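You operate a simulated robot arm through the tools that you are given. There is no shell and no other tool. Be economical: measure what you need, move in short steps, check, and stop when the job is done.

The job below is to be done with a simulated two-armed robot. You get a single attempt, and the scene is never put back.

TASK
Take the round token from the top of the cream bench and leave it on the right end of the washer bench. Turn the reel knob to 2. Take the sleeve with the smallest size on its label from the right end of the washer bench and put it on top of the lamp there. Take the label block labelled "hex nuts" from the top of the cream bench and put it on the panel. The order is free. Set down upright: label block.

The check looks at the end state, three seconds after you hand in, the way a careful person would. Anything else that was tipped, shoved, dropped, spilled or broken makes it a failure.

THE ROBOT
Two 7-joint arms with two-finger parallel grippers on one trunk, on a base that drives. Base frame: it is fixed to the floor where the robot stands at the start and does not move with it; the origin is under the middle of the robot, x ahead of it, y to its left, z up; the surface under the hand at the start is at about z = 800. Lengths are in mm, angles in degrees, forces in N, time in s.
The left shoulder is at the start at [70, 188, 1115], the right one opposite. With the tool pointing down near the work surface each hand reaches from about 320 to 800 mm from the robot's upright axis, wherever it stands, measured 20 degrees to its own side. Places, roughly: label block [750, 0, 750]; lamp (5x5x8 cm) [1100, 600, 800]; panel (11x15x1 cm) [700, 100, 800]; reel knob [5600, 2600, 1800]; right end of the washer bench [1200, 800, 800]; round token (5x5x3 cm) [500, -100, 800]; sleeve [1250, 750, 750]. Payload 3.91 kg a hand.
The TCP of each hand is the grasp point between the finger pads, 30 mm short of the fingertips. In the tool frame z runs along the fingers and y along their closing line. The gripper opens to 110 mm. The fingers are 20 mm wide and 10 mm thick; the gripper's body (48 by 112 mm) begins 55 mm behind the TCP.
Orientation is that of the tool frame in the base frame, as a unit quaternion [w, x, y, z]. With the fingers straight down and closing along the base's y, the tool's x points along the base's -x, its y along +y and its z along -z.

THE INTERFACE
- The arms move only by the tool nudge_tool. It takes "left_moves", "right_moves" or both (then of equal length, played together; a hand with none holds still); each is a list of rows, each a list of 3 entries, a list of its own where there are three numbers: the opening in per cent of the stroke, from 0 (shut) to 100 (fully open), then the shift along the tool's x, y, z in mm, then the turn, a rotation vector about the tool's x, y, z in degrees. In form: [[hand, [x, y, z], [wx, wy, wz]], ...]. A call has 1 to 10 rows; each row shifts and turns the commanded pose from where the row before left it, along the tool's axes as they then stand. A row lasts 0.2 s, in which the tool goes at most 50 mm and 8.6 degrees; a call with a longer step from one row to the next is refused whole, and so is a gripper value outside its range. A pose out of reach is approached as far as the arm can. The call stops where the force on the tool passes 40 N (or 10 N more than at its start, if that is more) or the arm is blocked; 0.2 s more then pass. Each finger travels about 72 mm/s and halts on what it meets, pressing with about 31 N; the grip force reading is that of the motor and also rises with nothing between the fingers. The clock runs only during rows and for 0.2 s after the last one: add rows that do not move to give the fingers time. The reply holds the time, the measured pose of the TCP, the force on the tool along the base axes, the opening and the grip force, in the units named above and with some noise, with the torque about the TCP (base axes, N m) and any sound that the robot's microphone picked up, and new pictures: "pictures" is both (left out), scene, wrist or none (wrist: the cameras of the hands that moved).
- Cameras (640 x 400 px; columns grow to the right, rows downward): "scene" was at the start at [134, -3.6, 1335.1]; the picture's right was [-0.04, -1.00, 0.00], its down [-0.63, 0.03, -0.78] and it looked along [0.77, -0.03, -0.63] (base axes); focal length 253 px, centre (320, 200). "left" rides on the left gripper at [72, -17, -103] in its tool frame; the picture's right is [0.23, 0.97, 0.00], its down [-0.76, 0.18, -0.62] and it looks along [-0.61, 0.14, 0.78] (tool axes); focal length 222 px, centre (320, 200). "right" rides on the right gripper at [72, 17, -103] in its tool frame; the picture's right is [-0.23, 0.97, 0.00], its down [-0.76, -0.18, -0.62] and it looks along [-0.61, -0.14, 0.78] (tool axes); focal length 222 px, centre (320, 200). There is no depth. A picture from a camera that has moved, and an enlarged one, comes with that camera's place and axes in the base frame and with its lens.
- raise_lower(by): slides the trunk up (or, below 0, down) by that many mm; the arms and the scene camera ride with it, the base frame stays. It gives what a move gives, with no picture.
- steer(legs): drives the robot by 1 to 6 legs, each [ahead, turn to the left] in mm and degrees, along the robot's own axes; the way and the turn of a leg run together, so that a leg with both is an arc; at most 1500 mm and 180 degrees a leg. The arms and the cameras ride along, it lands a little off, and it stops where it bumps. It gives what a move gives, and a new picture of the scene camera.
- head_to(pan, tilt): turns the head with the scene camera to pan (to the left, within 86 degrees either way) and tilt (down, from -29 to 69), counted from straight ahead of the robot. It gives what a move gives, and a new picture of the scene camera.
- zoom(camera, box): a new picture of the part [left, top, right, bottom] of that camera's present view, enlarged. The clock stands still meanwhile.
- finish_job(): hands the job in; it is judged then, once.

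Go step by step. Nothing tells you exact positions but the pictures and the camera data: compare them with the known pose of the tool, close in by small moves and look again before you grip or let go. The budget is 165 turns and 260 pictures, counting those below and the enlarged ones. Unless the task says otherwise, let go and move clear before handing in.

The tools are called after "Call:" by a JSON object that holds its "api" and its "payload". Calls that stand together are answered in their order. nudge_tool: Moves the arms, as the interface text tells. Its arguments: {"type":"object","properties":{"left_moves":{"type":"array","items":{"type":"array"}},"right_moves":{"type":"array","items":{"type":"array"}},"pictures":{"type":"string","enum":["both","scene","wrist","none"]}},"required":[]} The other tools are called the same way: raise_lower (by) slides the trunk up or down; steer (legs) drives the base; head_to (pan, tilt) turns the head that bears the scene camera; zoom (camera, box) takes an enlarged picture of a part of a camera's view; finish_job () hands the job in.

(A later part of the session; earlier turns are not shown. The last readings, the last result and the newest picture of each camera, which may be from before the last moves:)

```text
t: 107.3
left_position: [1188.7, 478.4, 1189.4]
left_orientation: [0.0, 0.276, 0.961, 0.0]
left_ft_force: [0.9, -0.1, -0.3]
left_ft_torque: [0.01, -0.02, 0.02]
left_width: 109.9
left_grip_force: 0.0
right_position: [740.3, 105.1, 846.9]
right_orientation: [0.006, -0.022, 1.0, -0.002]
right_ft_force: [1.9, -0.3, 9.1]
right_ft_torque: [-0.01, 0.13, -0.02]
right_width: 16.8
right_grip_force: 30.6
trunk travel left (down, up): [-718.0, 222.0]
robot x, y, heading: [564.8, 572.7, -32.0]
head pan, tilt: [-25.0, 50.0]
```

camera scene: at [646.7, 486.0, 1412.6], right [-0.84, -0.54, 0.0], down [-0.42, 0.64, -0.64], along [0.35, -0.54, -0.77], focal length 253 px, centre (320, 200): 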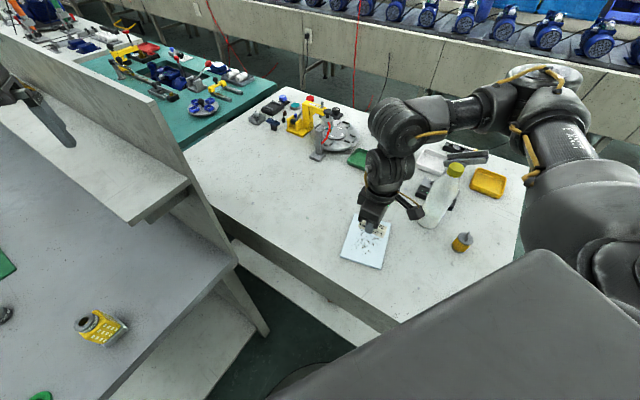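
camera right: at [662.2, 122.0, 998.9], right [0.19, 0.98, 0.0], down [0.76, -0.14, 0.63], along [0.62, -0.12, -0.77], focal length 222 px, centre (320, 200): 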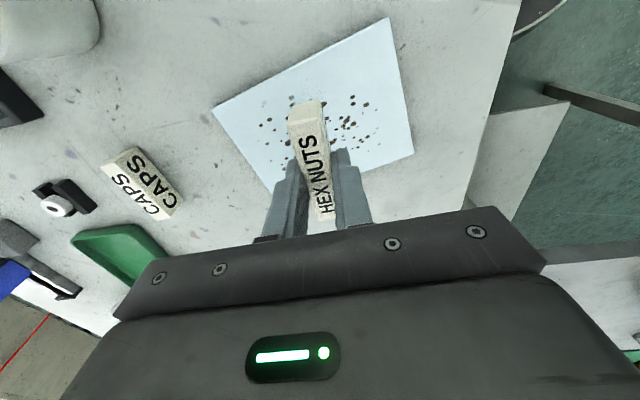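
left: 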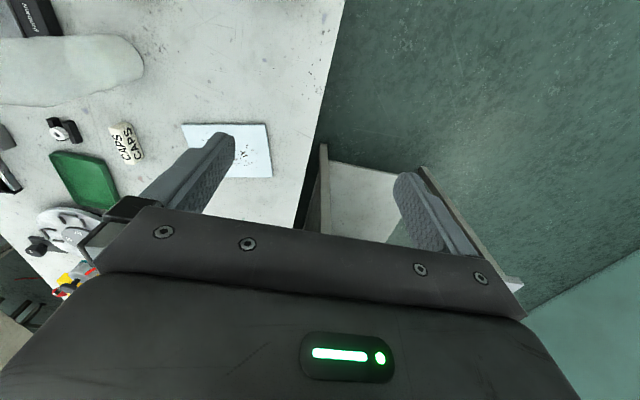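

Contact at 9 N. Releasing and rising.

Call:
{"api": "nudge_tool", "payload": {"right_moves": [[8, [0, 0, 0], [0, 0, 0]], [16, [0, 0, 0], [0, 0, 0]], [28, [0, 0, 0], [0, 0, 0]], [36, [0, 0, 0], [0, 0, 0]], [36, [0, 0, -10], [0, 0, 0]], [36, [0, 0, -40], [0, 0, 0]], [36, [0, 0, -45], [0, 0, 0]], [36, [0, 0, -45], [0, 0, 0]], [36, [0, 0, -45], [0, 0, 0]], [36, [0, 0, 0], [0, 0, 0]]]}}

Call:
{"api": "zoom", "payload": {"camera": "scene", "box": [310, 150, 440, 290]}}

```text
t: 109.5
left_position: [1188.9, 476.8, 1188.8]
left_orientation: [0.0, 0.276, 0.961, 0.0]
left_ft_force: [0.7, -0.1, -0.4]
left_ft_torque: [0.02, -0.01, 0.03]
left_width: 109.9
left_grip_force: 0.2
right_position: [741.6, 107.5, 1033.4]
right_orientation: [0.005, -0.022, 1.0, 0.0]
right_ft_force: [-0.2, 0.3, -0.3]
right_ft_torque: [0.05, 0.01, -0.01]
right_width: 39.6
right_grip_force: 0.1
trunk travel left (down, up): [-718.0, 222.0]
robot x, y, heading: [560.2, 579.8, -31.9]
head pan, tilt: [-25.0, 50.0]
camera scene: at [646.7, 484.4, 1412.5], right [-0.84, -0.54, 0.0], down [-0.42, 0.64, -0.64], along [0.35, -0.54, -0.77], focal length 253 px, centre (320, 200)
camera right: at [667.4, 120.0, 1135.5], right [0.19, 0.98, 0.0], down [0.76, -0.14, 0.63], along [0.62, -0.12, -0.78], focal length 222 px, centre (320, 200)
```

scene: 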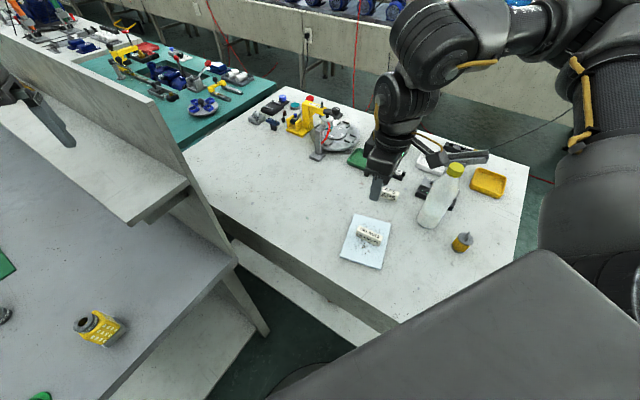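
right: 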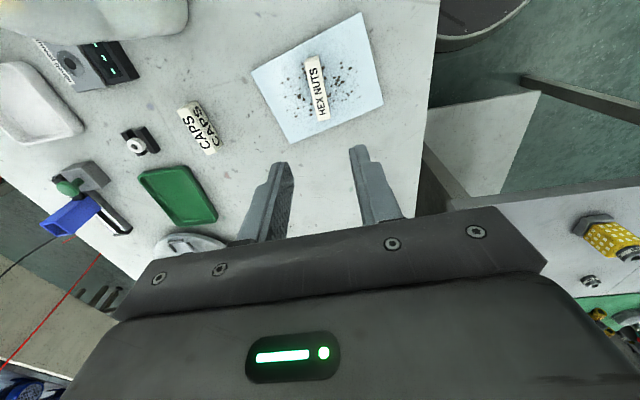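

```text
2.86 times, centred on (375, 220) of scene
camera zoom: at [646.7, 484.4, 1412.5], right [-0.84, -0.54, 0.0], down [-0.42, 0.64, -0.64], along [0.35, -0.54, -0.77], focal length 724 px, centre (163, 143)
```

zoom: 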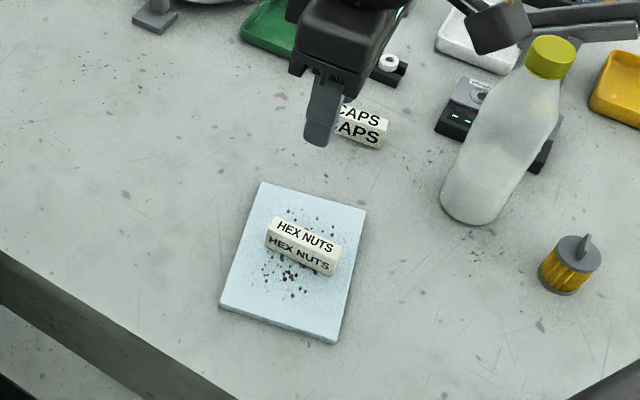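

HEX NUTS stands properly on the panel; the lamp still carries the sleeve. Now for the reel knob: raise the trunk for clearance, turn left and drive toward the left aisle to look.

Call:
{"api": "raise_lower", "payload": {"by": 215}}

Call:
{"api": "steer", "payload": {"legs": [[0, 122], [950, 0], [0, -80]]}}

Call:
{"api": "head_to", "payload": {"pan": 0, "tilt": 12}}

```text
t: 111.8
left_position: [1188.1, 477.3, 1405.4]
left_orientation: [0.0, 0.275, 0.961, 0.0]
left_ft_force: [-0.3, -0.2, 0.2]
left_ft_torque: [-0.02, -0.02, 0.0]
left_width: 110.0
left_grip_force: 0.0
right_position: [742.5, 107.7, 1248.1]
right_orientation: [0.005, -0.022, 1.0, -0.002]
right_ft_force: [-0.4, -0.4, 0.0]
right_ft_torque: [0.0, -0.01, -0.01]
right_width: 39.8
right_grip_force: 0.1
trunk travel left (down, up): [-933.0, 7.0]
robot x, y, heading: [567.0, 577.8, -32.1]
head pan, tilt: [-25.0, 50.0]
```

```text
t: 114.5
left_position: [1088.4, 932.3, 1404.1]
left_orientation: [-0.001, -0.098, 0.995, 0.0]
left_ft_force: [-0.4, 0.5, -0.1]
left_ft_torque: [0.02, -0.02, -0.04]
left_width: 109.9
left_grip_force: 0.1
right_position: [1010.5, 343.6, 1245.4]
right_orientation: [-0.012, -0.38, 0.925, -0.012]
right_ft_force: [9.4, -7.4, -9.5]
right_ft_torque: [-0.05, 0.09, -0.07]
right_width: 44.3
right_grip_force: 4.3
trunk travel left (down, up): [-933.0, 7.0]
robot x, y, heading: [564.9, 577.8, 10.9]
head pan, tilt: [-25.0, 50.0]
stopped in leg 1: the force on the tool passed its limit at 120 N (the readings are from after the stop); the commanded pose is now the measured one
camera scene: at [686.5, 567.1, 1627.4], right [-0.24, -0.97, 0.0], down [-0.74, 0.19, -0.64], along [0.62, -0.16, -0.77], focal length 253 px, centre (320, 200)
```

scene: 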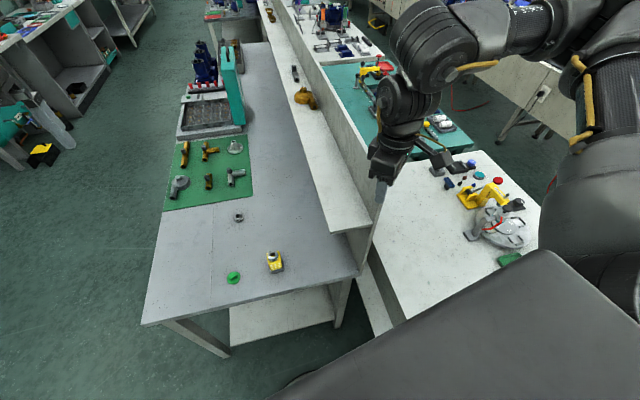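

```text
t: 115.5
left_position: [1089.3, 930.4, 1402.6]
left_orientation: [-0.001, -0.098, 0.995, 0.0]
left_ft_force: [-0.3, 0.5, 0.0]
left_ft_torque: [0.0, 0.0, 0.02]
left_width: 110.0
left_grip_force: 0.0
right_position: [1009.2, 343.9, 1245.1]
right_orientation: [-0.011, -0.381, 0.924, -0.012]
right_ft_force: [4.2, -7.2, 7.8]
right_ft_torque: [-0.08, -0.24, -0.17]
right_width: 43.5
right_grip_force: 4.2
trunk travel left (down, up): [-933.0, 7.0]
robot x, y, heading: [561.4, 574.2, 11.1]
head pan, tilt: [0.0, 12.0]
camera scene: at [703.4, 602.3, 1686.2], right [0.19, -0.98, 0.0], down [-0.21, -0.04, -0.98], along [0.96, 0.19, -0.21], focal length 253 px, centre (320, 200)
```

scene: 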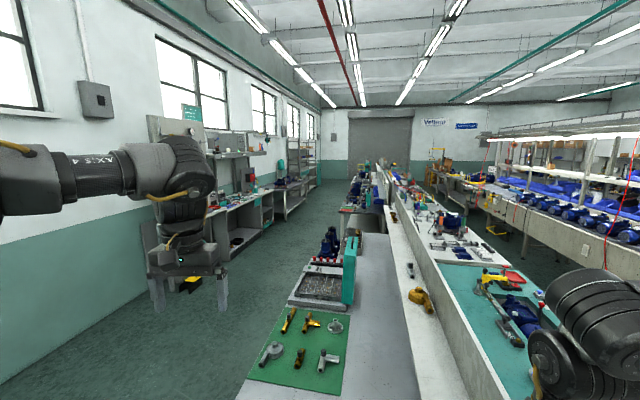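

The right fingertips bumped the partition top during the turn. I'll back off, raise that hand well above it, and check the partition and things on it.

Call:
{"api": "steer", "payload": {"legs": [[0, -8]]}}

Call:
{"api": "nudge_tool", "payload": {"right_moves": [[36, [0, 0, -40], [0, 0, 0]], [36, [0, 0, -40], [0, 0, 0]], [36, [0, 0, -40], [0, 0, 0]], [36, [0, 0, -40], [0, 0, 0]], [36, [0, 0, 0], [0, 0, 0]]], "pictures": "none"}}

Call:
{"api": "head_to", "payload": {"pan": -15, "tilt": 45}}

```text
t: 116.5
left_position: [1131.4, 864.0, 1401.2]
left_orientation: [0.0, -0.029, 1.0, -0.003]
left_ft_force: [-0.3, 0.8, 0.5]
left_ft_torque: [-0.04, 0.0, 0.01]
left_width: 110.2
left_grip_force: 0.0
right_position: [974.2, 291.9, 1246.1]
right_orientation: [-0.013, -0.317, 0.948, -0.013]
right_ft_force: [0.2, 0.0, 0.1]
right_ft_torque: [-0.05, -0.01, 0.0]
right_width: 39.4
right_grip_force: 0.1
trunk travel left (down, up): [-933.0, 7.0]
robot x, y, heading: [567.0, 579.7, 3.1]
head pan, tilt: [0.0, 12.0]
camera scene: at [705.2, 591.5, 1686.2], right [0.06, -1.0, 0.0], down [-0.21, -0.02, -0.98], along [0.98, 0.05, -0.21], focal length 253 px, centre (320, 200)
```

scene: 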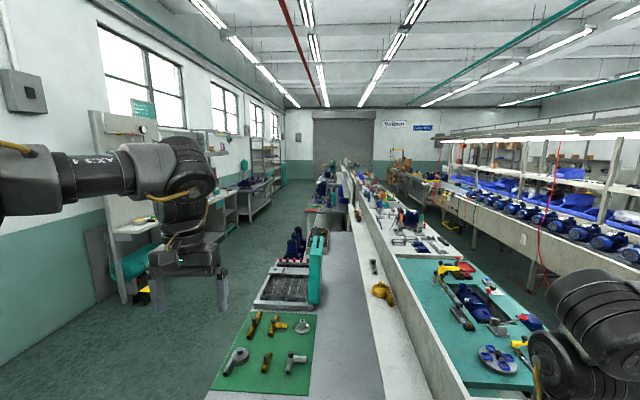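

```text
t: 117.7
left_position: [1131.2, 859.5, 1403.2]
left_orientation: [-0.001, -0.029, 1.0, 0.0]
left_ft_force: [0.1, 0.2, 1.3]
left_ft_torque: [-0.03, -0.01, 0.02]
left_width: 110.0
left_grip_force: 0.1
right_position: [976.2, 293.5, 1404.3]
right_orientation: [-0.013, -0.317, 0.948, -0.011]
right_ft_force: [-0.1, 0.9, 0.4]
right_ft_torque: [-0.04, 0.02, 0.0]
right_width: 39.4
right_grip_force: 0.1
trunk travel left (down, up): [-933.0, 7.0]
robot x, y, heading: [564.2, 574.5, 3.1]
head pan, tilt: [0.0, 12.0]
```

```text
t: 118.7
left_position: [1130.5, 857.7, 1404.0]
left_orientation: [-0.001, -0.029, 1.0, 0.0]
left_ft_force: [-0.3, -0.3, 0.3]
left_ft_torque: [0.0, -0.03, -0.02]
left_width: 109.8
left_grip_force: 0.0
right_position: [976.6, 292.0, 1403.8]
right_orientation: [-0.013, -0.318, 0.948, -0.01]
right_ft_force: [0.5, 0.5, 0.1]
right_ft_torque: [0.02, -0.02, 0.0]
right_width: 39.7
right_grip_force: 0.1
trunk travel left (down, up): [-933.0, 7.0]
robot x, y, heading: [565.2, 578.2, 3.2]
head pan, tilt: [-15.0, 45.0]
camera scene: at [692.0, 562.2, 1634.6], right [-0.2, -0.98, 0.0], down [-0.69, 0.14, -0.71], along [0.69, -0.14, -0.71], focal length 253 px, centre (320, 200)
```

scene: 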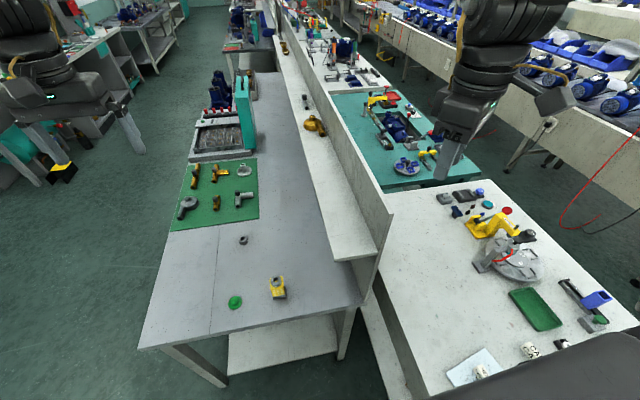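

Nothing seems disturbed. I'll zoom toward where the reel should be before driving.

Call:
{"api": "head_to", "payload": {"pan": 20, "tilt": 5}}

Call:
{"api": "zoom", "payload": {"camera": "scene", "box": [230, 100, 430, 260]}}

Call:
{"api": "steer", "payload": {"legs": [[0, 87], [900, 0], [0, -80]]}}

```text
t: 119.8
left_position: [1131.4, 858.3, 1402.9]
left_orientation: [0.0, -0.03, 1.0, 0.0]
left_ft_force: [-0.4, 0.0, 0.6]
left_ft_torque: [0.06, -0.01, 0.02]
left_width: 110.0
left_grip_force: 0.1
right_position: [976.6, 293.8, 1404.6]
right_orientation: [-0.013, -0.318, 0.948, -0.011]
right_ft_force: [0.2, 0.3, 0.1]
right_ft_torque: [0.0, 0.05, -0.06]
right_width: 39.7
right_grip_force: 0.2
trunk travel left (down, up): [-933.0, 7.0]
robot x, y, heading: [564.0, 577.2, 3.1]
head pan, tilt: [20.0, 5.0]
camera scene: at [696.8, 615.3, 1697.4], right [0.39, -0.92, 0.0], down [-0.08, -0.03, -1.0], along [0.92, 0.39, -0.09], focal length 253 px, centre (320, 200)
```

scene: 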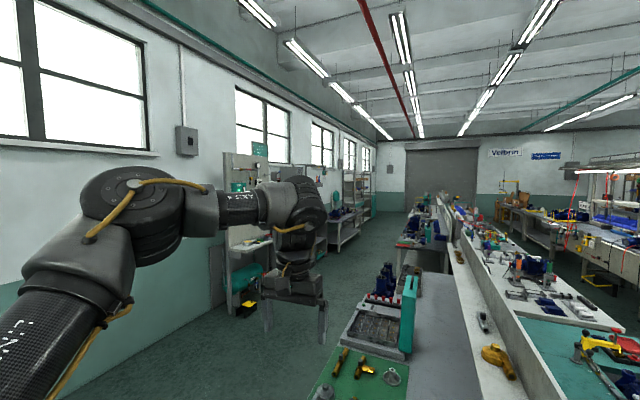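

```text
2.50 times, centred on (330, 180) of scene
camera zoom: at [696.8, 615.3, 1697.4], right [0.39, -0.92, 0.0], down [-0.08, -0.03, -1.0], along [0.92, 0.39, -0.09], focal length 634 px, centre (295, 250)
```

zoom: 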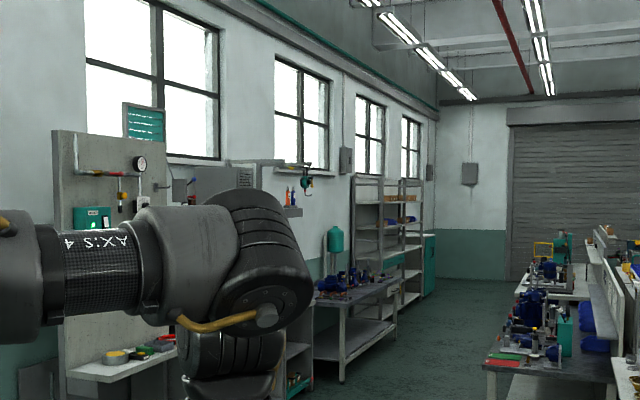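

```text
t: 131.6
left_position: [1091.2, 1815.8, 1403.7]
left_orientation: [-0.001, -0.087, 0.996, -0.001]
left_ft_force: [-0.3, 0.8, -1.0]
left_ft_torque: [-0.03, 0.0, -0.01]
left_width: 109.9
left_grip_force: 0.0
right_position: [1002.4, 1237.6, 1402.5]
right_orientation: [-0.012, -0.371, 0.928, -0.011]
right_ft_force: [-0.1, 1.2, 0.2]
right_ft_torque: [0.01, 0.0, 0.0]
right_width: 39.5
right_grip_force: 0.1
trunk travel left (down, up): [-933.0, 7.0]
robot x, y, heading: [559.0, 1472.4, 9.8]
head pan, tilt: [20.0, 5.0]
camera scene: at [688.1, 1526.7, 1697.5], right [0.5, -0.87, 0.0], down [-0.08, -0.04, -1.0], along [0.86, 0.49, -0.09], focal length 253 px, centre (320, 200)
```

scene: 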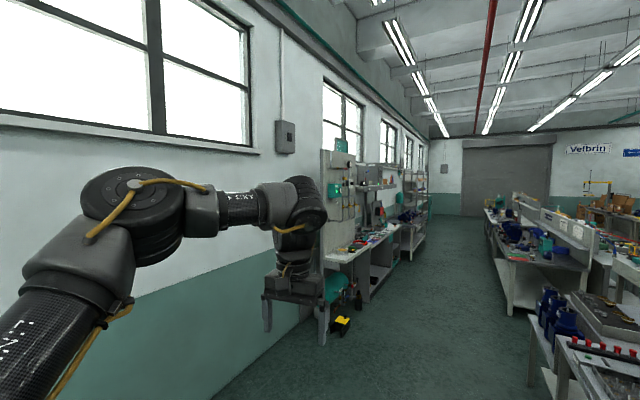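

The reel hangs from a bracket near the far left shelving (~(5600, 2600, 1800)). I'll drive down the aisle toward it.

Call:
{"api": "steer", "payload": {"legs": [[0, -6.5], [1500, 0], [1500, 0], [700, 0]]}}

Call:
{"api": "head_to", "payload": {"pan": 38, "tilt": -3}}

```text
t: 149.8
left_position: [4753.9, 2037.7, 1403.7]
left_orientation: [0.0, -0.045, 0.999, -0.001]
left_ft_force: [0.1, 0.0, 0.6]
left_ft_torque: [0.01, -0.04, 0.01]
left_width: 109.7
left_grip_force: 0.0
right_position: [4616.8, 1469.2, 1404.7]
right_orientation: [-0.011, -0.332, 0.943, -0.01]
right_ft_force: [-0.5, 0.0, 0.1]
right_ft_torque: [0.0, -0.03, 0.03]
right_width: 39.8
right_grip_force: 0.0
trunk travel left (down, up): [-933.0, 7.0]
robot x, y, heading: [4198.2, 1742.5, 4.8]
head pan, tilt: [20.0, 5.0]
camera scene: at [4327.4, 1782.7, 1697.7], right [0.42, -0.91, 0.0], down [-0.08, -0.04, -1.0], along [0.9, 0.42, -0.09], focal length 253 px, centre (320, 200)
```

scene: 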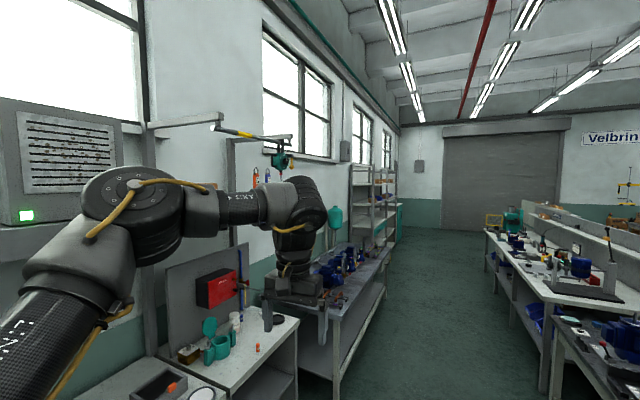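

```text
t: 150.7
left_position: [4757.2, 2038.8, 1402.4]
left_orientation: [0.0, -0.046, 0.999, 0.0]
left_ft_force: [-0.2, 0.9, -0.2]
left_ft_torque: [-0.03, 0.02, 0.0]
left_width: 110.0
left_grip_force: 0.1
right_position: [4619.3, 1467.8, 1403.0]
right_orientation: [-0.012, -0.332, 0.943, -0.01]
right_ft_force: [-0.2, -0.9, -0.5]
right_ft_torque: [0.01, -0.01, -0.01]
right_width: 39.5
right_grip_force: 0.1
trunk travel left (down, up): [-933.0, 7.0]
robot x, y, heading: [4199.7, 1738.9, 4.9]
head pan, tilt: [38.0, -3.0]
camera scene: at [4311.4, 1804.5, 1710.1], right [0.68, -0.73, 0.0], down [0.04, 0.04, -1.0], along [0.73, 0.68, 0.05], focal length 253 px, centre (320, 200)
```

scene: 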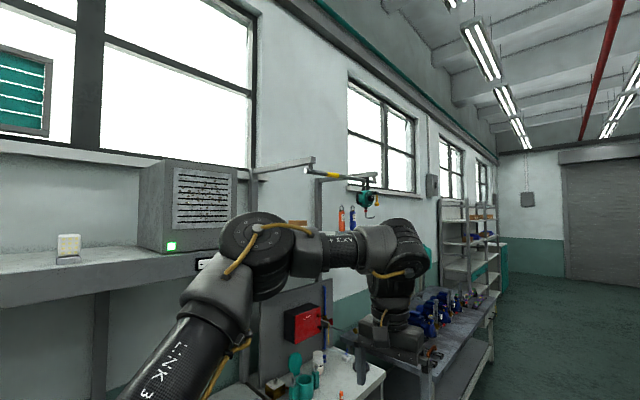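

Call:
{"api": "zoom", "payload": {"camera": "scene", "box": [330, 155, 400, 235]}}

```text
5.00 times, centred on (365, 195) of scene
camera zoom: at [4311.4, 1804.5, 1710.1], right [0.68, -0.73, 0.0], down [0.04, 0.04, -1.0], along [0.73, 0.68, 0.05], focal length 1267 px, centre (95, 225)
```

zoom: 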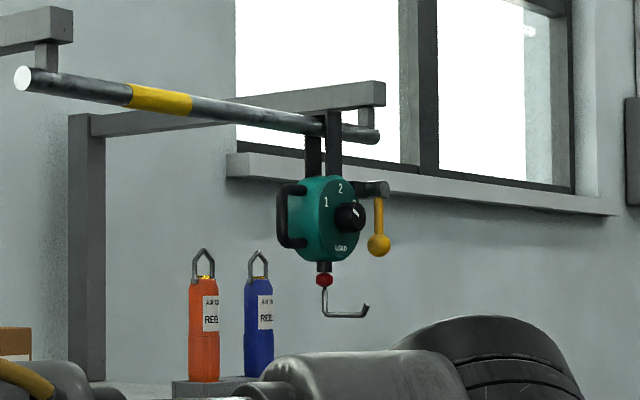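

The reel hangs with its dial facing the aisle (about −y). I'll drive in front of it and turn to face it.

Call:
{"api": "steer", "payload": {"legs": [[0, -3], [1330, 0], [0, 88]]}}

Call:
{"api": "head_to", "payload": {"pan": 0, "tilt": -5}}

```text
t: 161.6
left_position: [5289.2, 2358.0, 1404.0]
left_orientation: [0.0, -0.706, 0.708, -0.001]
left_ft_force: [-0.5, -0.3, 0.0]
left_ft_torque: [0.0, 0.01, 0.01]
left_width: 109.8
left_grip_force: 0.0
right_position: [5844.6, 2167.9, 1403.6]
right_orientation: [0.002, 0.88, -0.474, 0.014]
right_ft_force: [-0.6, -0.1, 0.1]
right_ft_torque: [0.03, -0.01, 0.05]
right_width: 39.5
right_grip_force: 0.1
trunk travel left (down, up): [-933.0, 7.0]
robot x, y, heading: [5532.8, 1776.3, 89.6]
head pan, tilt: [38.0, -3.0]
camera scene: at [5480.0, 1894.6, 1710.2], right [0.79, 0.61, 0.0], down [-0.03, 0.04, -1.0], along [-0.61, 0.79, 0.05], focal length 253 px, centre (320, 200)
```

scene: 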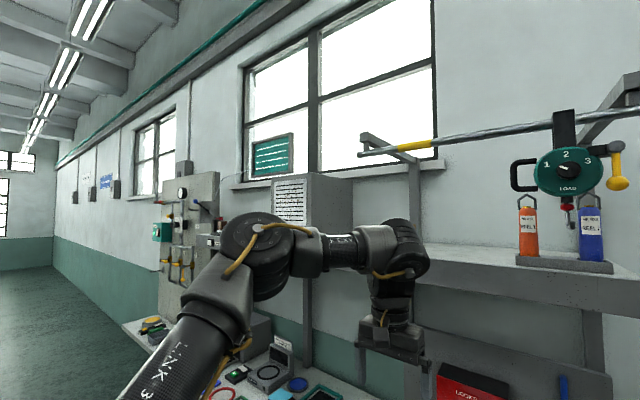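

```text
t: 162.6
left_position: [5290.3, 2358.8, 1403.2]
left_orientation: [0.0, -0.705, 0.709, 0.0]
left_ft_force: [-0.5, 0.1, 0.2]
left_ft_torque: [0.01, 0.04, -0.03]
left_width: 109.9
left_grip_force: 0.2
right_position: [5843.8, 2168.1, 1404.7]
right_orientation: [0.001, 0.881, -0.473, 0.016]
right_ft_force: [-0.7, 0.2, -0.4]
right_ft_torque: [0.02, 0.01, -0.02]
right_width: 39.8
right_grip_force: 0.1
trunk travel left (down, up): [-933.0, 7.0]
robot x, y, heading: [5534.8, 1770.1, 89.8]
head pan, tilt: [0.0, -5.0]
camera scene: at [5533.6, 1911.9, 1713.2], right [1.0, -0.01, 0.0], down [0.0, 0.09, -1.0], along [0.01, 1.0, 0.09], focal length 253 px, centre (320, 200)
```

scene: 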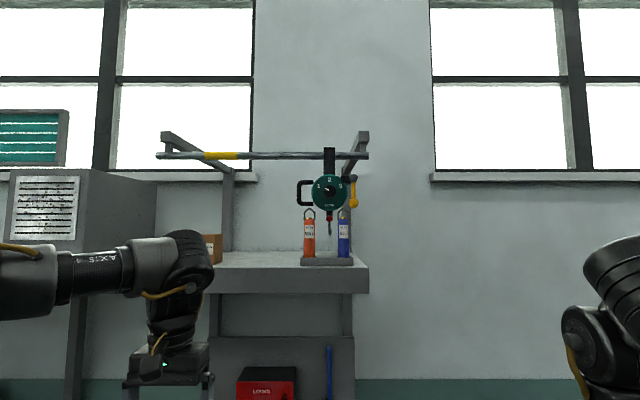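

Call:
{"api": "zoom", "payload": {"camera": "scene", "box": [285, 140, 375, 270]}}

Call:
{"api": "zoom", "payload": {"camera": "scene", "box": [308, 168, 352, 212]}}

Call:
{"api": "head_to", "payload": {"pan": 0, "tilt": 30}}

```text
3.08 times, centred on (330, 205) of scene
camera zoom: at [5533.6, 1911.9, 1713.2], right [1.0, -0.01, 0.0], down [0.0, 0.09, -1.0], along [0.01, 1.0, 0.09], focal length 780 px, centre (289, 185)
```

zoom: 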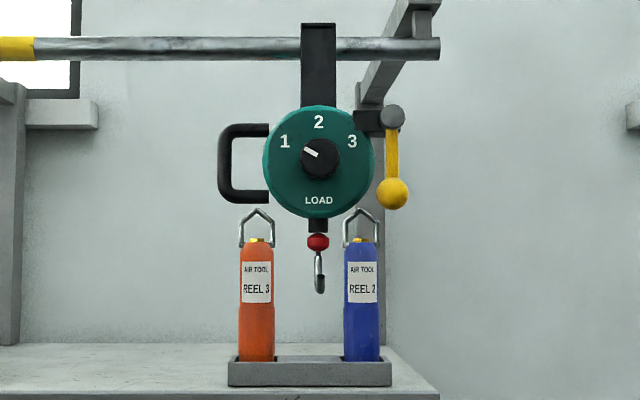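

```text
9.09 times, centred on (330, 190) of scene
camera zoom: at [5533.6, 1911.9, 1713.2], right [1.0, -0.01, 0.0], down [0.0, 0.09, -1.0], along [0.01, 1.0, 0.09], focal length 2304 px, centre (229, 291)
```

zoom: 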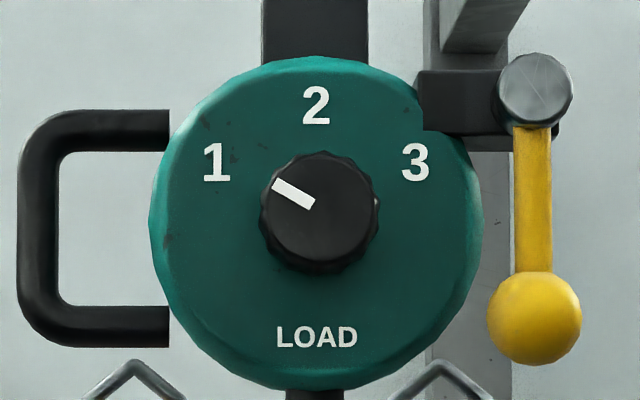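

```text
t: 163.6
left_position: [5289.5, 2358.4, 1403.5]
left_orientation: [-0.001, -0.706, 0.708, -0.001]
left_ft_force: [0.2, -0.7, -0.1]
left_ft_torque: [0.0, -0.02, 0.01]
left_width: 110.1
left_grip_force: 0.0
right_position: [5843.1, 2167.6, 1403.9]
right_orientation: [0.001, 0.88, -0.474, 0.016]
right_ft_force: [-0.7, -0.5, -0.1]
right_ft_torque: [-0.01, 0.0, 0.02]
right_width: 39.7
right_grip_force: 0.0
trunk travel left (down, up): [-933.0, 7.0]
robot x, y, heading: [5535.2, 1777.0, 89.8]
head pan, tilt: [0.0, 30.0]
camera scene: at [5534.0, 1914.9, 1657.2], right [1.0, -0.01, 0.0], down [0.0, -0.5, -0.87], along [0.01, 0.87, -0.5], focal length 253 px, centre (320, 200)
```

scene: 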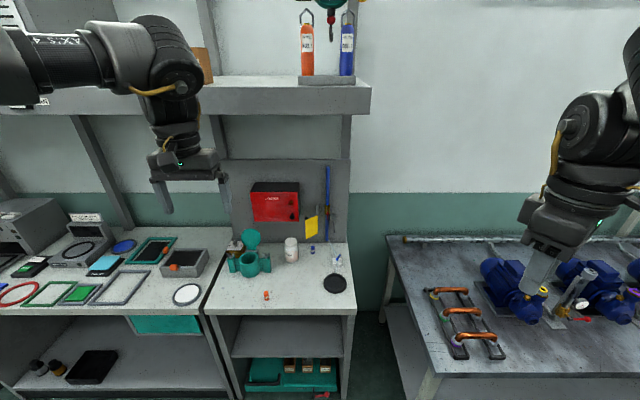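

The knob is round, its mark at 1; it must turn about 60° clockwise so the mark points up to 2. Knob is at about (5565, 2576, 1794). I'll move 100 mm closer, and bring the right hand up, squared and pitched forward.

Call:
{"api": "steer", "payload": {"legs": [[100, 0]]}}

Call:
{"api": "nudge_tool", "payload": {"right_moves": [[60, [0, 0, -40], [0, 0, 8.4]], [60, [0, 0, -40], [0, 0, 8.4]], [60, [0, 0, -40], [0, 0, 8.4]], [60, [0, 0, -40], [0, 0, 8.4]], [60, [0, 0, 0], [0, -8.5, 0]], [60, [0, 0, 0], [0, -8.5, 0]], [60, [0, 0, 0], [0, -8.5, 0]], [60, [0, 0, 0], [0, -8.5, 0]], [60, [0, 0, 0], [0, 0, 0]]], "pictures": "none"}}

```text
t: 164.8
left_position: [5286.8, 2442.6, 1410.4]
left_orientation: [0.004, -0.707, 0.708, 0.004]
left_ft_force: [-0.2, 0.8, -0.1]
left_ft_torque: [-0.03, -0.05, 0.03]
left_width: 109.8
left_grip_force: 0.0
right_position: [5843.3, 2252.9, 1407.9]
right_orientation: [-0.003, 0.882, -0.472, 0.014]
right_ft_force: [-0.9, 1.3, -0.3]
right_ft_torque: [-0.04, -0.01, -0.01]
right_width: 39.8
right_grip_force: 0.0
trunk travel left (down, up): [-933.0, 7.0]
robot x, y, heading: [5533.1, 1873.8, 90.0]
head pan, tilt: [0.0, 30.0]
camera scene: at [5533.5, 2008.9, 1657.3], right [1.0, 0.0, 0.0], down [0.0, -0.5, -0.87], along [0.0, 0.87, -0.5], focal length 253 px, centre (320, 200)
```

scene: 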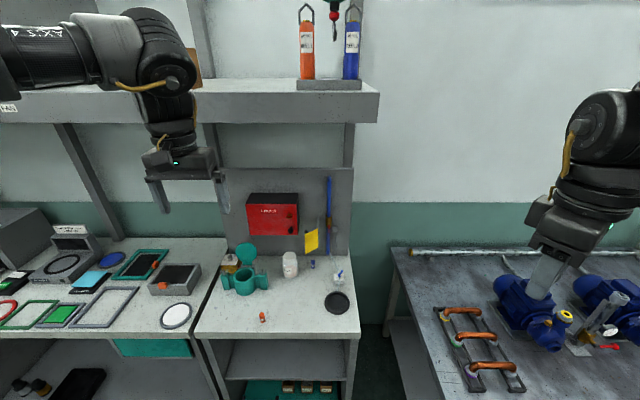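

```text
t: 166.8
left_position: [5288.2, 2447.5, 1408.2]
left_orientation: [0.002, -0.706, 0.709, 0.004]
left_ft_force: [-0.4, 0.0, 0.6]
left_ft_torque: [-0.01, 0.01, -0.01]
left_width: 110.1
left_grip_force: 0.0
right_position: [5838.1, 2265.4, 1561.1]
right_orientation: [-0.212, 0.68, -0.674, -0.195]
right_ft_force: [0.6, -0.4, -0.1]
right_ft_torque: [-0.02, 0.04, 0.02]
right_width: 66.1
right_grip_force: 0.1
right hand out of reach, approached as far as the arm can: row 4
trunk travel left (down, up): [-933.0, 7.0]
robot x, y, heading: [5534.5, 1873.5, 89.9]
head pan, tilt: [0.0, 30.0]
```

Call:
{"api": "nudge_tool", "payload": {"right_moves": [[60, [-10, 20, 0], [0, -8.1, 0]], [60, [-10, 20, 0], [0, -8.1, 0]], [60, [-10, 20, 0], [0, -8.1, 0]], [60, [-10, 20, 0], [0, -8.1, 0]], [60, [-10, 20, 0], [0, -8.1, 0]], [60, [-10, 20, 0], [0, -8.1, 0]], [60, [-10, 20, 0], [0, -8.1, 0]], [60, [0, 0, 0], [0, 0, 0]]], "pictures": "none"}}

Call:
{"api": "head_to", "payload": {"pan": 0, "tilt": 0}}

```text
t: 168.6
left_position: [5285.6, 2447.8, 1408.4]
left_orientation: [0.003, -0.706, 0.708, 0.002]
left_ft_force: [0.1, 0.4, -0.2]
left_ft_torque: [0.02, -0.01, -0.04]
left_width: 109.9
left_grip_force: 0.0
right_position: [5867.0, 2299.3, 1652.9]
right_orientation: [-0.507, 0.509, -0.488, -0.496]
right_ft_force: [-1.5, 0.1, 1.0]
right_ft_torque: [0.01, 0.06, 0.02]
right_width: 66.0
right_grip_force: 0.0
right hand out of reach, approached as far as the arm can: row 1, 2, 3, 4, 5, 6, 7
trunk travel left (down, up): [-933.0, 7.0]
robot x, y, heading: [5535.7, 1869.5, 89.7]
head pan, tilt: [0.0, 30.0]
```

```text
t: 169.5
left_position: [5287.4, 2446.7, 1409.2]
left_orientation: [0.003, -0.706, 0.708, 0.001]
left_ft_force: [0.2, 1.0, 0.4]
left_ft_torque: [0.03, 0.0, -0.01]
left_width: 110.2
left_grip_force: 0.0
right_position: [5870.2, 2299.1, 1652.2]
right_orientation: [-0.506, 0.509, -0.488, -0.496]
right_ft_force: [0.1, 0.3, 0.9]
right_ft_torque: [0.02, -0.01, -0.01]
right_width: 66.0
right_grip_force: 0.1
trunk travel left (down, up): [-933.0, 7.0]
robot x, y, heading: [5534.6, 1875.1, 90.0]
head pan, tilt: [0.0, 0.0]
camera scene: at [5534.7, 2014.1, 1705.4], right [1.0, 0.0, 0.0], down [0.0, 0.0, -1.0], along [0.0, 1.0, 0.0], focal length 253 px, centre (320, 200)
```

scene: 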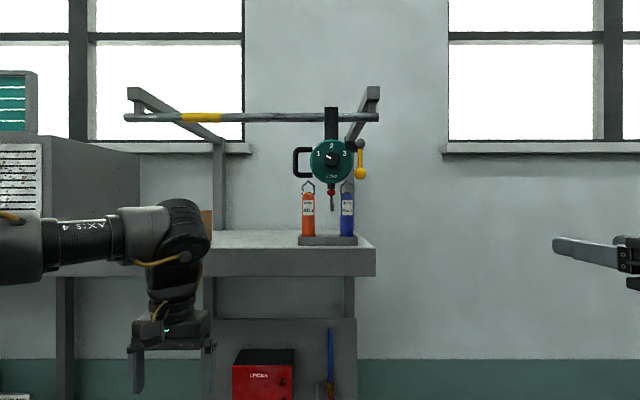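

The right hand now points forward. Moving it toward in front of the knob.

Call:
{"api": "nudge_tool", "payload": {"right_moves": [[60, [0, 10, 30], [0, 0, 0]], [60, [-15, 38, 10], [0, 0, 0]], [60, [-20, 38, 10], [0, 0, 0]], [60, [-20, 38, 10], [0, 0, 0]], [60, [-20, 38, 10], [0, 0, 0]], [60, [-20, 38, 10], [0, 0, 0]], [60, [0, 0, 0], [0, 0, 0]]], "pictures": "scene"}}

```text
t: 171.1
left_position: [5287.8, 2447.3, 1408.5]
left_orientation: [0.003, -0.706, 0.708, 0.002]
left_ft_force: [0.1, 0.6, -0.2]
left_ft_torque: [-0.02, -0.04, 0.02]
left_width: 110.1
left_grip_force: 0.0
right_position: [5719.9, 2379.9, 1747.1]
right_orientation: [-0.506, 0.507, -0.491, -0.495]
right_ft_force: [0.1, 0.4, -0.1]
right_ft_torque: [0.02, 0.04, -0.01]
right_width: 66.0
right_grip_force: 0.1
right hand out of reach, approached as far as the arm can: row 2, 3, 4, 5
trunk travel left (down, up): [-933.0, 7.0]
robot x, y, heading: [5537.6, 1874.6, 89.6]
head pan, tilt: [0.0, 0.0]
camera scene: at [5534.4, 2013.9, 1705.5], right [1.0, 0.0, 0.0], down [0.0, 0.0, -1.0], along [0.0, 1.0, 0.0], focal length 253 px, centre (320, 200)
```

scene: 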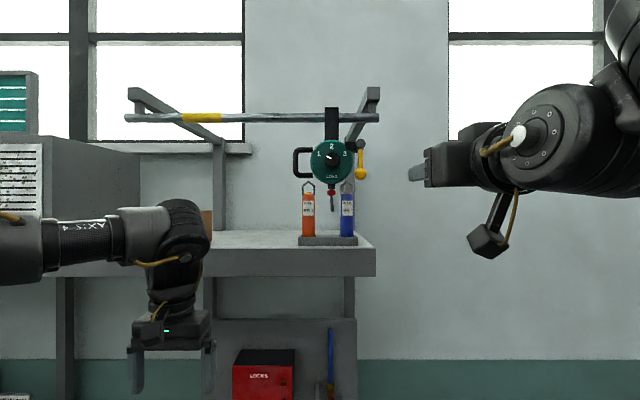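

Call:
{"api": "nudge_tool", "payload": {"right_moves": [[60, [-12, 38, 12], [0, 0, 0]], [60, [-12, 38, 12], [0, 0, 0]], [60, [-12, 38, 12], [0, 0, 0]], [60, [-11, 38, 12], [0, 0, 0]], [60, [0, 0, 0], [0, 0, 0]]]}}

Call:
{"api": "zoom", "payload": {"camera": "scene", "box": [280, 100, 480, 240]}}

```text
t: 172.3
left_position: [5286.1, 2446.2, 1409.0]
left_orientation: [0.003, -0.706, 0.708, 0.003]
left_ft_force: [-0.2, -0.5, -0.2]
left_ft_torque: [-0.01, -0.04, 0.0]
left_width: 110.1
left_grip_force: 0.1
right_position: [5563.1, 2427.9, 1788.3]
right_orientation: [0.507, -0.507, 0.491, 0.495]
right_ft_force: [-0.7, -0.3, 0.3]
right_ft_torque: [-0.01, -0.02, 0.0]
right_width: 66.1
right_grip_force: 0.1
trunk travel left (down, up): [-933.0, 7.0]
robot x, y, heading: [5536.5, 1874.1, 89.8]
head pan, tilt: [0.0, 0.0]
camera scene: at [5532.2, 2013.7, 1705.5], right [1.0, 0.0, 0.0], down [0.0, 0.0, -1.0], along [0.0, 1.0, 0.0], focal length 253 px, centre (320, 200)
camera right: at [5548.6, 2324.5, 1714.8], right [-0.98, 0.0, 0.2], down [0.16, -0.63, 0.76], along [0.12, 0.78, 0.61], focal length 222 px, centre (320, 200)
```

scene: 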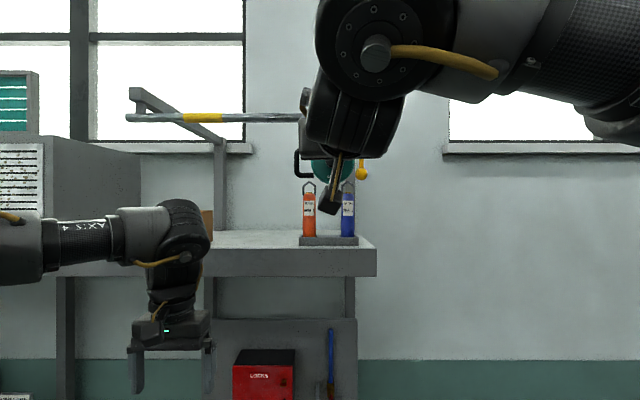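
right: 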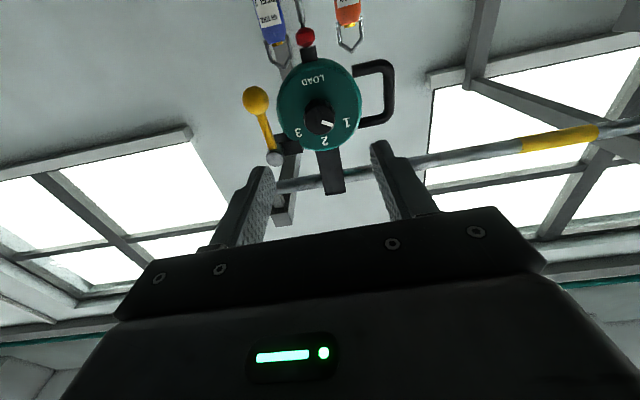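

```text
2.86 times, centred on (380, 170) of scene
camera zoom: at [5532.2, 2013.7, 1705.5], right [1.0, 0.0, 0.0], down [0.0, 0.0, -1.0], along [0.0, 1.0, 0.0], focal length 724 px, centre (149, 286)
```

zoom: 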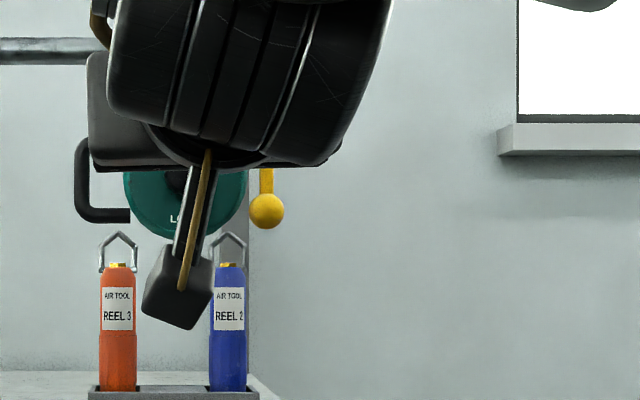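

Call:
{"api": "zoom", "payload": {"camera": "right", "box": [230, 40, 410, 220]}}

```text
2.22 times, centred on (320, 130) of right
camera zoom: at [5548.6, 2324.5, 1714.8], right [-0.98, 0.0, 0.2], down [0.16, -0.63, 0.76], along [0.12, 0.78, 0.61], focal length 494 px, centre (320, 356)
```

zoom: 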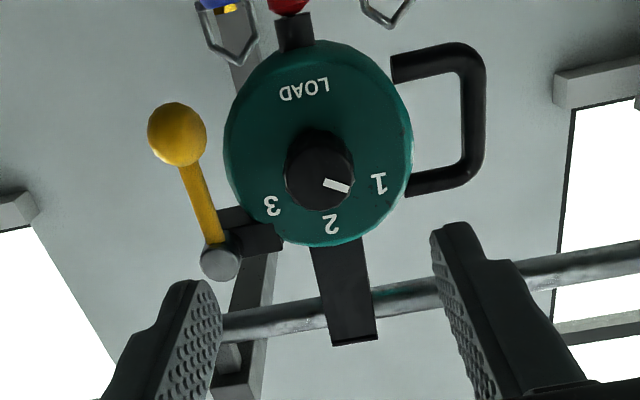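

Knob front ≈(5565, 2556, 1793), base ≈2586. I'll pre-roll the gripper −30°, narrow it to ~50 mm and approach partway.

Call:
{"api": "nudge_tool", "payload": {"right_moves": [[46, [-5, -2, 0], [0, 0, 0]], [46, [0, 0, 10], [0, 0, -7.5]], [46, [0, 0, 20], [0, 0, -7.5]], [46, [0, 0, 20], [0, 0, -7.5]], [46, [0, 0, 20], [0, 0, -7.5]], [46, [0, 0, 15], [0, 0, 0]], [46, [0, 0, 0], [0, 0, 0]]], "pictures": "none"}}

Call:
{"api": "zoom", "payload": {"camera": "right", "box": [220, 40, 420, 220]}}

```text
t: 173.9
left_position: [5287.8, 2446.8, 1408.0]
left_orientation: [0.004, -0.707, 0.708, 0.002]
left_ft_force: [0.0, 0.1, -0.1]
left_ft_torque: [-0.02, 0.01, 0.0]
left_width: 110.2
left_grip_force: 0.1
right_position: [5572.6, 2510.8, 1793.0]
right_orientation: [0.617, -0.617, 0.344, 0.347]
right_ft_force: [0.2, 0.5, -0.4]
right_ft_torque: [0.01, 0.0, 0.03]
right_width: 50.7
right_grip_force: 0.1
trunk travel left (down, up): [-933.0, 7.0]
robot x, y, heading: [5534.0, 1875.1, 89.8]
head pan, tilt: [0.0, 0.0]
```

```text
2.22 times, centred on (320, 130) of right
camera zoom: at [5594.9, 2407.5, 1720.6], right [-0.95, 0.0, -0.32], down [-0.24, -0.63, 0.74], along [-0.2, 0.78, 0.59], focal length 494 px, centre (320, 356)
```

zoom: 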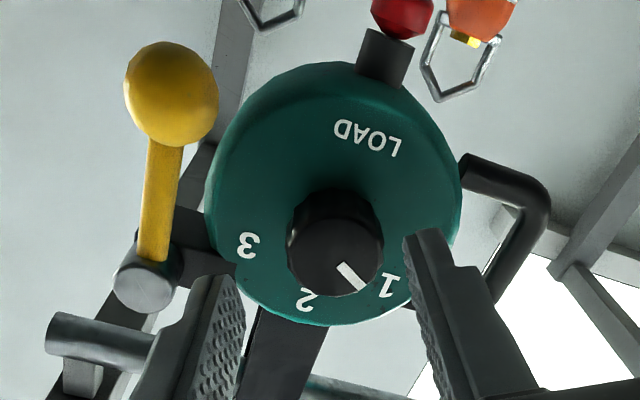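

Call:
{"api": "nudge_tool", "payload": {"right_moves": [[46, [-4.3, 7, 0], [0, 0, 0]], [46, [0, 0, 8], [0, 0, 0]], [46, [0, 0, 8], [0, 0, 0]], [46, [0, 0, 8], [0, 0, 0]], [46, [0, 0, 0], [0, 0, 0]]], "pictures": "none"}}

Call:
{"api": "zoom", "payload": {"camera": "right", "box": [220, 60, 420, 240]}}

```text
t: 175.1
left_position: [5285.4, 2447.8, 1408.8]
left_orientation: [0.004, -0.707, 0.708, 0.002]
left_ft_force: [0.3, 0.1, 0.6]
left_ft_torque: [-0.02, -0.03, -0.02]
left_width: 110.0
left_grip_force: 0.0
right_position: [5560.1, 2536.3, 1791.7]
right_orientation: [0.617, -0.617, 0.343, 0.347]
right_ft_force: [0.2, 0.0, -0.5]
right_ft_torque: [-0.03, 0.01, 0.02]
right_width: 50.8
right_grip_force: 0.0
trunk travel left (down, up): [-933.0, 7.0]
robot x, y, heading: [5535.1, 1872.6, 90.0]
head pan, tilt: [0.0, 0.0]
```

```text
2.22 times, centred on (320, 150) of right
camera zoom: at [5583.1, 2431.6, 1721.3], right [-0.95, 0.0, -0.32], down [-0.25, -0.63, 0.74], along [-0.2, 0.78, 0.59], focal length 494 px, centre (320, 311)
```

zoom: 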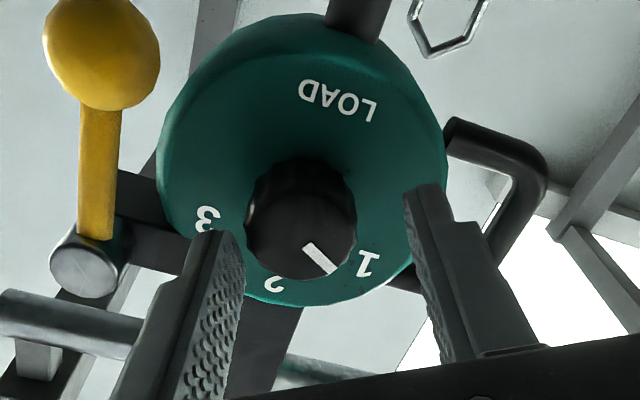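

Call:
{"api": "nudge_tool", "payload": {"right_moves": [[46, [2, -3.5, 4], [0, 0, 0]], [46, [0, 0, 4], [0, 0, 0]], [46, [0, 0, 3], [0, 0, 0]], [46, [0, 0, 0], [0, 0, 0]]], "pictures": "none"}}

Call:
{"api": "zoom", "payload": {"camera": "right", "box": [220, 60, 420, 240]}}

```text
t: 176.1
left_position: [5287.1, 2446.1, 1408.8]
left_orientation: [0.003, -0.706, 0.708, 0.002]
left_ft_force: [-0.2, -0.3, -0.2]
left_ft_torque: [-0.02, -0.03, 0.03]
left_width: 110.3
left_grip_force: 0.0
right_position: [5566.5, 2547.0, 1793.2]
right_orientation: [0.618, -0.616, 0.344, 0.347]
right_ft_force: [-0.3, -0.1, 0.0]
right_ft_torque: [0.01, -0.04, -0.03]
right_width: 50.7
right_grip_force: 0.0
trunk travel left (down, up): [-933.0, 7.0]
robot x, y, heading: [5532.7, 1876.2, 89.7]
head pan, tilt: [0.0, 0.0]
```

```text
2.22 times, centred on (320, 150) of right
camera zoom: at [5589.3, 2442.9, 1721.7], right [-0.95, 0.0, -0.31], down [-0.24, -0.63, 0.74], along [-0.2, 0.78, 0.59], focal length 494 px, centre (320, 311)
```

zoom: 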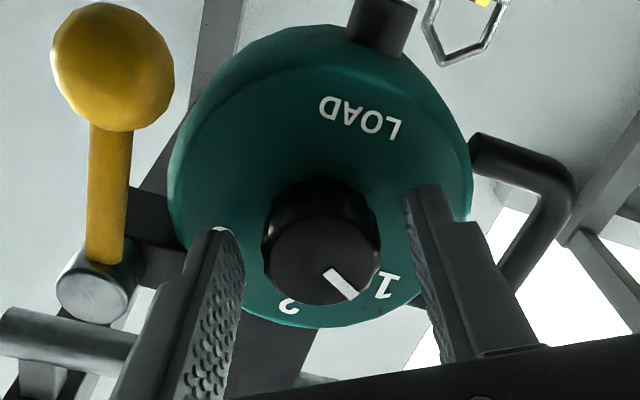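

Centred. Closing on the knob.

Call:
{"api": "nudge_tool", "payload": {"right_moves": [[40, [0, 0, 0], [0, 0, 0]], [34, [0, 0, 0], [0, 0, 0]], [28, [0, 0, 0], [0, 0, 0]], [22, [0, 0, 0], [0, 0, 0]], [22, [0, 0, 0], [0, 0, 0]]], "pictures": "none"}}

Call:
{"api": "zoom", "payload": {"camera": "right", "box": [220, 60, 420, 240]}}

```text
t: 177.3
left_position: [5286.7, 2446.9, 1408.6]
left_orientation: [0.004, -0.707, 0.708, 0.002]
left_ft_force: [0.2, 0.1, 0.4]
left_ft_torque: [0.0, 0.0, -0.01]
left_width: 109.9
left_grip_force: 0.0
right_position: [5566.5, 2547.5, 1792.5]
right_orientation: [0.617, -0.617, 0.344, 0.347]
right_ft_force: [-0.1, 1.9, 3.5]
right_ft_torque: [0.12, 0.02, -0.26]
right_width: 33.1
right_grip_force: 45.2
trunk travel left (down, up): [-933.0, 7.0]
robot x, y, heading: [5534.4, 1875.1, 89.9]
head pan, tilt: [0.0, 0.0]
```

```text
2.22 times, centred on (320, 150) of right
camera zoom: at [5589.3, 2443.2, 1721.9], right [-0.95, 0.0, -0.31], down [-0.24, -0.63, 0.74], along [-0.2, 0.78, 0.59], focal length 494 px, centre (320, 311)
```

zoom: 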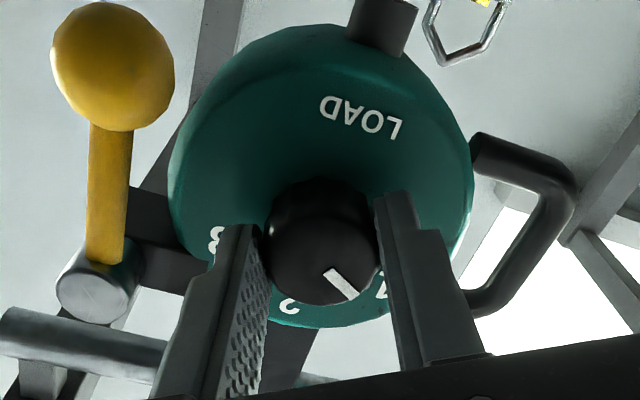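

Firmly gripped. Turning clockwise (about +tool z) 30° first.

Call:
{"api": "nudge_tool", "payload": {"right_moves": [[22, [0, 0, 0], [0, 0, 7.5]], [22, [0, 0, 0], [0, 0, 7.5]], [22, [0, 0, 0], [0, 0, 7.5]], [22, [0, 0, 0], [0, 0, 7.5]], [22, [0, 0, 0], [0, 0, 0]]], "pictures": "none"}}

Call:
{"api": "zoom", "payload": {"camera": "right", "box": [220, 60, 420, 240]}}

```text
t: 178.5
left_position: [5288.8, 2446.5, 1408.8]
left_orientation: [0.004, -0.706, 0.708, 0.001]
left_ft_force: [0.1, 0.2, -0.1]
left_ft_torque: [0.03, -0.03, 0.01]
left_width: 109.9
left_grip_force: 0.1
right_position: [5565.5, 2547.1, 1792.2]
right_orientation: [-0.506, 0.507, -0.492, -0.494]
right_ft_force: [-0.1, -6.1, -11.7]
right_ft_torque: [-0.27, 0.01, -0.21]
right_width: 33.1
right_grip_force: 44.6
trunk travel left (down, up): [-933.0, 7.0]
robot x, y, heading: [5537.4, 1875.2, 89.7]
head pan, tilt: [0.0, 0.0]
```

```text
2.22 times, centred on (320, 150) of right
camera zoom: at [5549.9, 2442.9, 1719.6], right [-0.98, 0.0, 0.2], down [0.16, -0.62, 0.77], along [0.12, 0.78, 0.61], focal length 494 px, centre (320, 311)
```

zoom: 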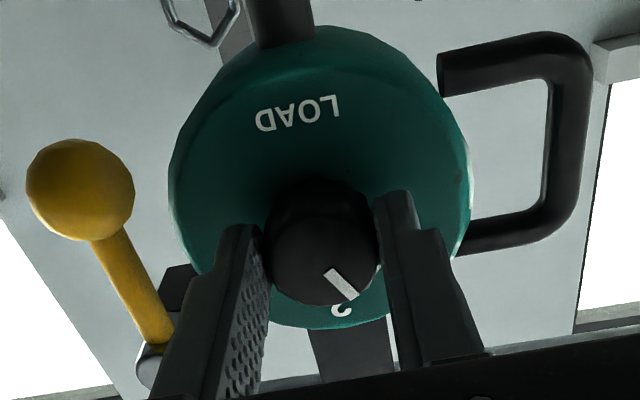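

The knob follows the hand. Turning the remaining 31°.

Call:
{"api": "nudge_tool", "payload": {"right_moves": [[22, [0, 0, 0], [0, 0, 7.8]], [22, [0, 0, 0], [0, 0, 7.8]], [22, [0, 0, 0], [0, 0, 7.8]], [22, [0, 0, 0], [0, 0, 7.6]], [22, [0, 0, 0], [0, 0, 0]]], "pictures": "none"}}

Call:
{"api": "zoom", "payload": {"camera": "right", "box": [220, 60, 420, 240]}}

```text
t: 179.7
left_position: [5287.3, 2446.7, 1409.4]
left_orientation: [0.003, -0.706, 0.708, 0.002]
left_ft_force: [0.3, 0.1, -0.4]
left_ft_torque: [0.0, -0.01, 0.0]
left_width: 109.9
left_grip_force: 0.1
right_position: [5565.1, 2546.9, 1792.9]
right_orientation: [0.355, -0.356, 0.61, 0.613]
right_ft_force: [-2.5, -3.7, -7.9]
right_ft_torque: [-0.4, 0.04, -0.53]
right_width: 32.9
right_grip_force: 44.6
trunk travel left (down, up): [-933.0, 7.0]
robot x, y, heading: [5535.4, 1874.4, 89.9]
head pan, tilt: [0.0, 0.0]
```

```text
2.22 times, centred on (320, 150) of right
camera zoom: at [5513.3, 2442.9, 1737.8], right [-0.73, 0.0, 0.68], down [0.53, -0.62, 0.57], along [0.42, 0.78, 0.46], focal length 494 px, centre (320, 311)
```

zoom: 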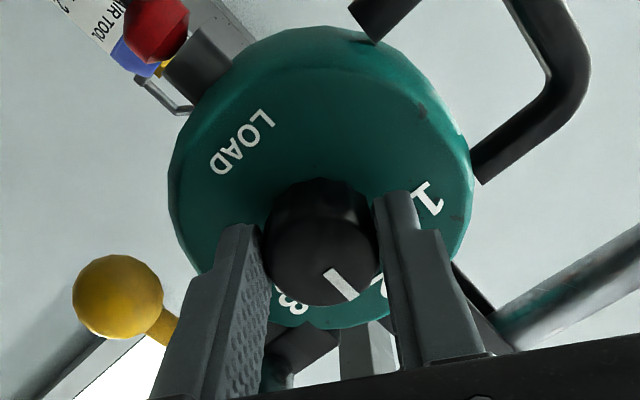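

Mark appears close to 2. I'll release, back straight off and check from the front.

Call:
{"api": "nudge_tool", "payload": {"right_moves": [[30, [0, 0, 0], [0, 0, 0]], [40, [0, 0, 0], [0, 0, 0]], [46, [0, 0, 0], [0, 0, 0]], [46, [0, 0, -10], [0, 0, 0]], [46, [0, 0, -25], [0, 0, 0]], [46, [0, 0, -35], [0, 0, 0]], [46, [0, 0, -40], [0, 0, 0]], [46, [0, 0, 0], [0, 0, 0]]], "pictures": "none"}}

Call:
{"api": "zoom", "payload": {"camera": "right", "box": [220, 20, 420, 200]}}

```text
t: 181.5
left_position: [5288.5, 2447.2, 1409.6]
left_orientation: [0.003, -0.707, 0.707, 0.001]
left_ft_force: [0.0, 1.0, -0.7]
left_ft_torque: [0.01, -0.01, 0.02]
left_width: 110.2
left_grip_force: 0.0
right_position: [5565.3, 2435.5, 1795.7]
right_orientation: [0.356, -0.356, 0.61, 0.612]
right_ft_force: [0.1, 0.0, -0.2]
right_ft_torque: [0.04, 0.0, -0.02]
right_width: 50.8
right_grip_force: 0.1
trunk travel left (down, up): [-933.0, 7.0]
robot x, y, heading: [5531.8, 1876.3, 89.6]
head pan, tilt: [0.0, 0.0]
```

```text
2.22 times, centred on (320, 110) of right
camera zoom: at [5514.5, 2331.6, 1740.2], right [-0.74, 0.0, 0.68], down [0.53, -0.62, 0.57], along [0.42, 0.78, 0.46], focal length 494 px, centre (320, 400)
```

zoom: 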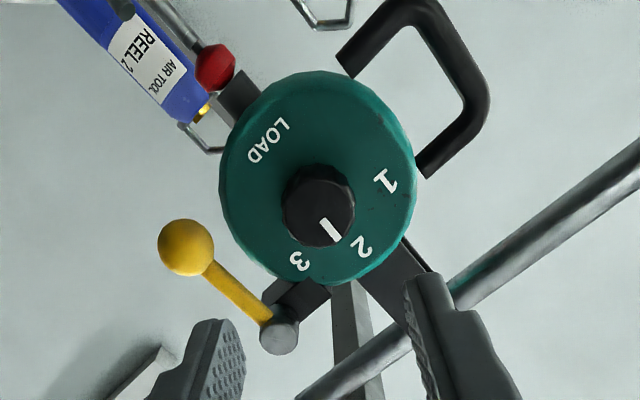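

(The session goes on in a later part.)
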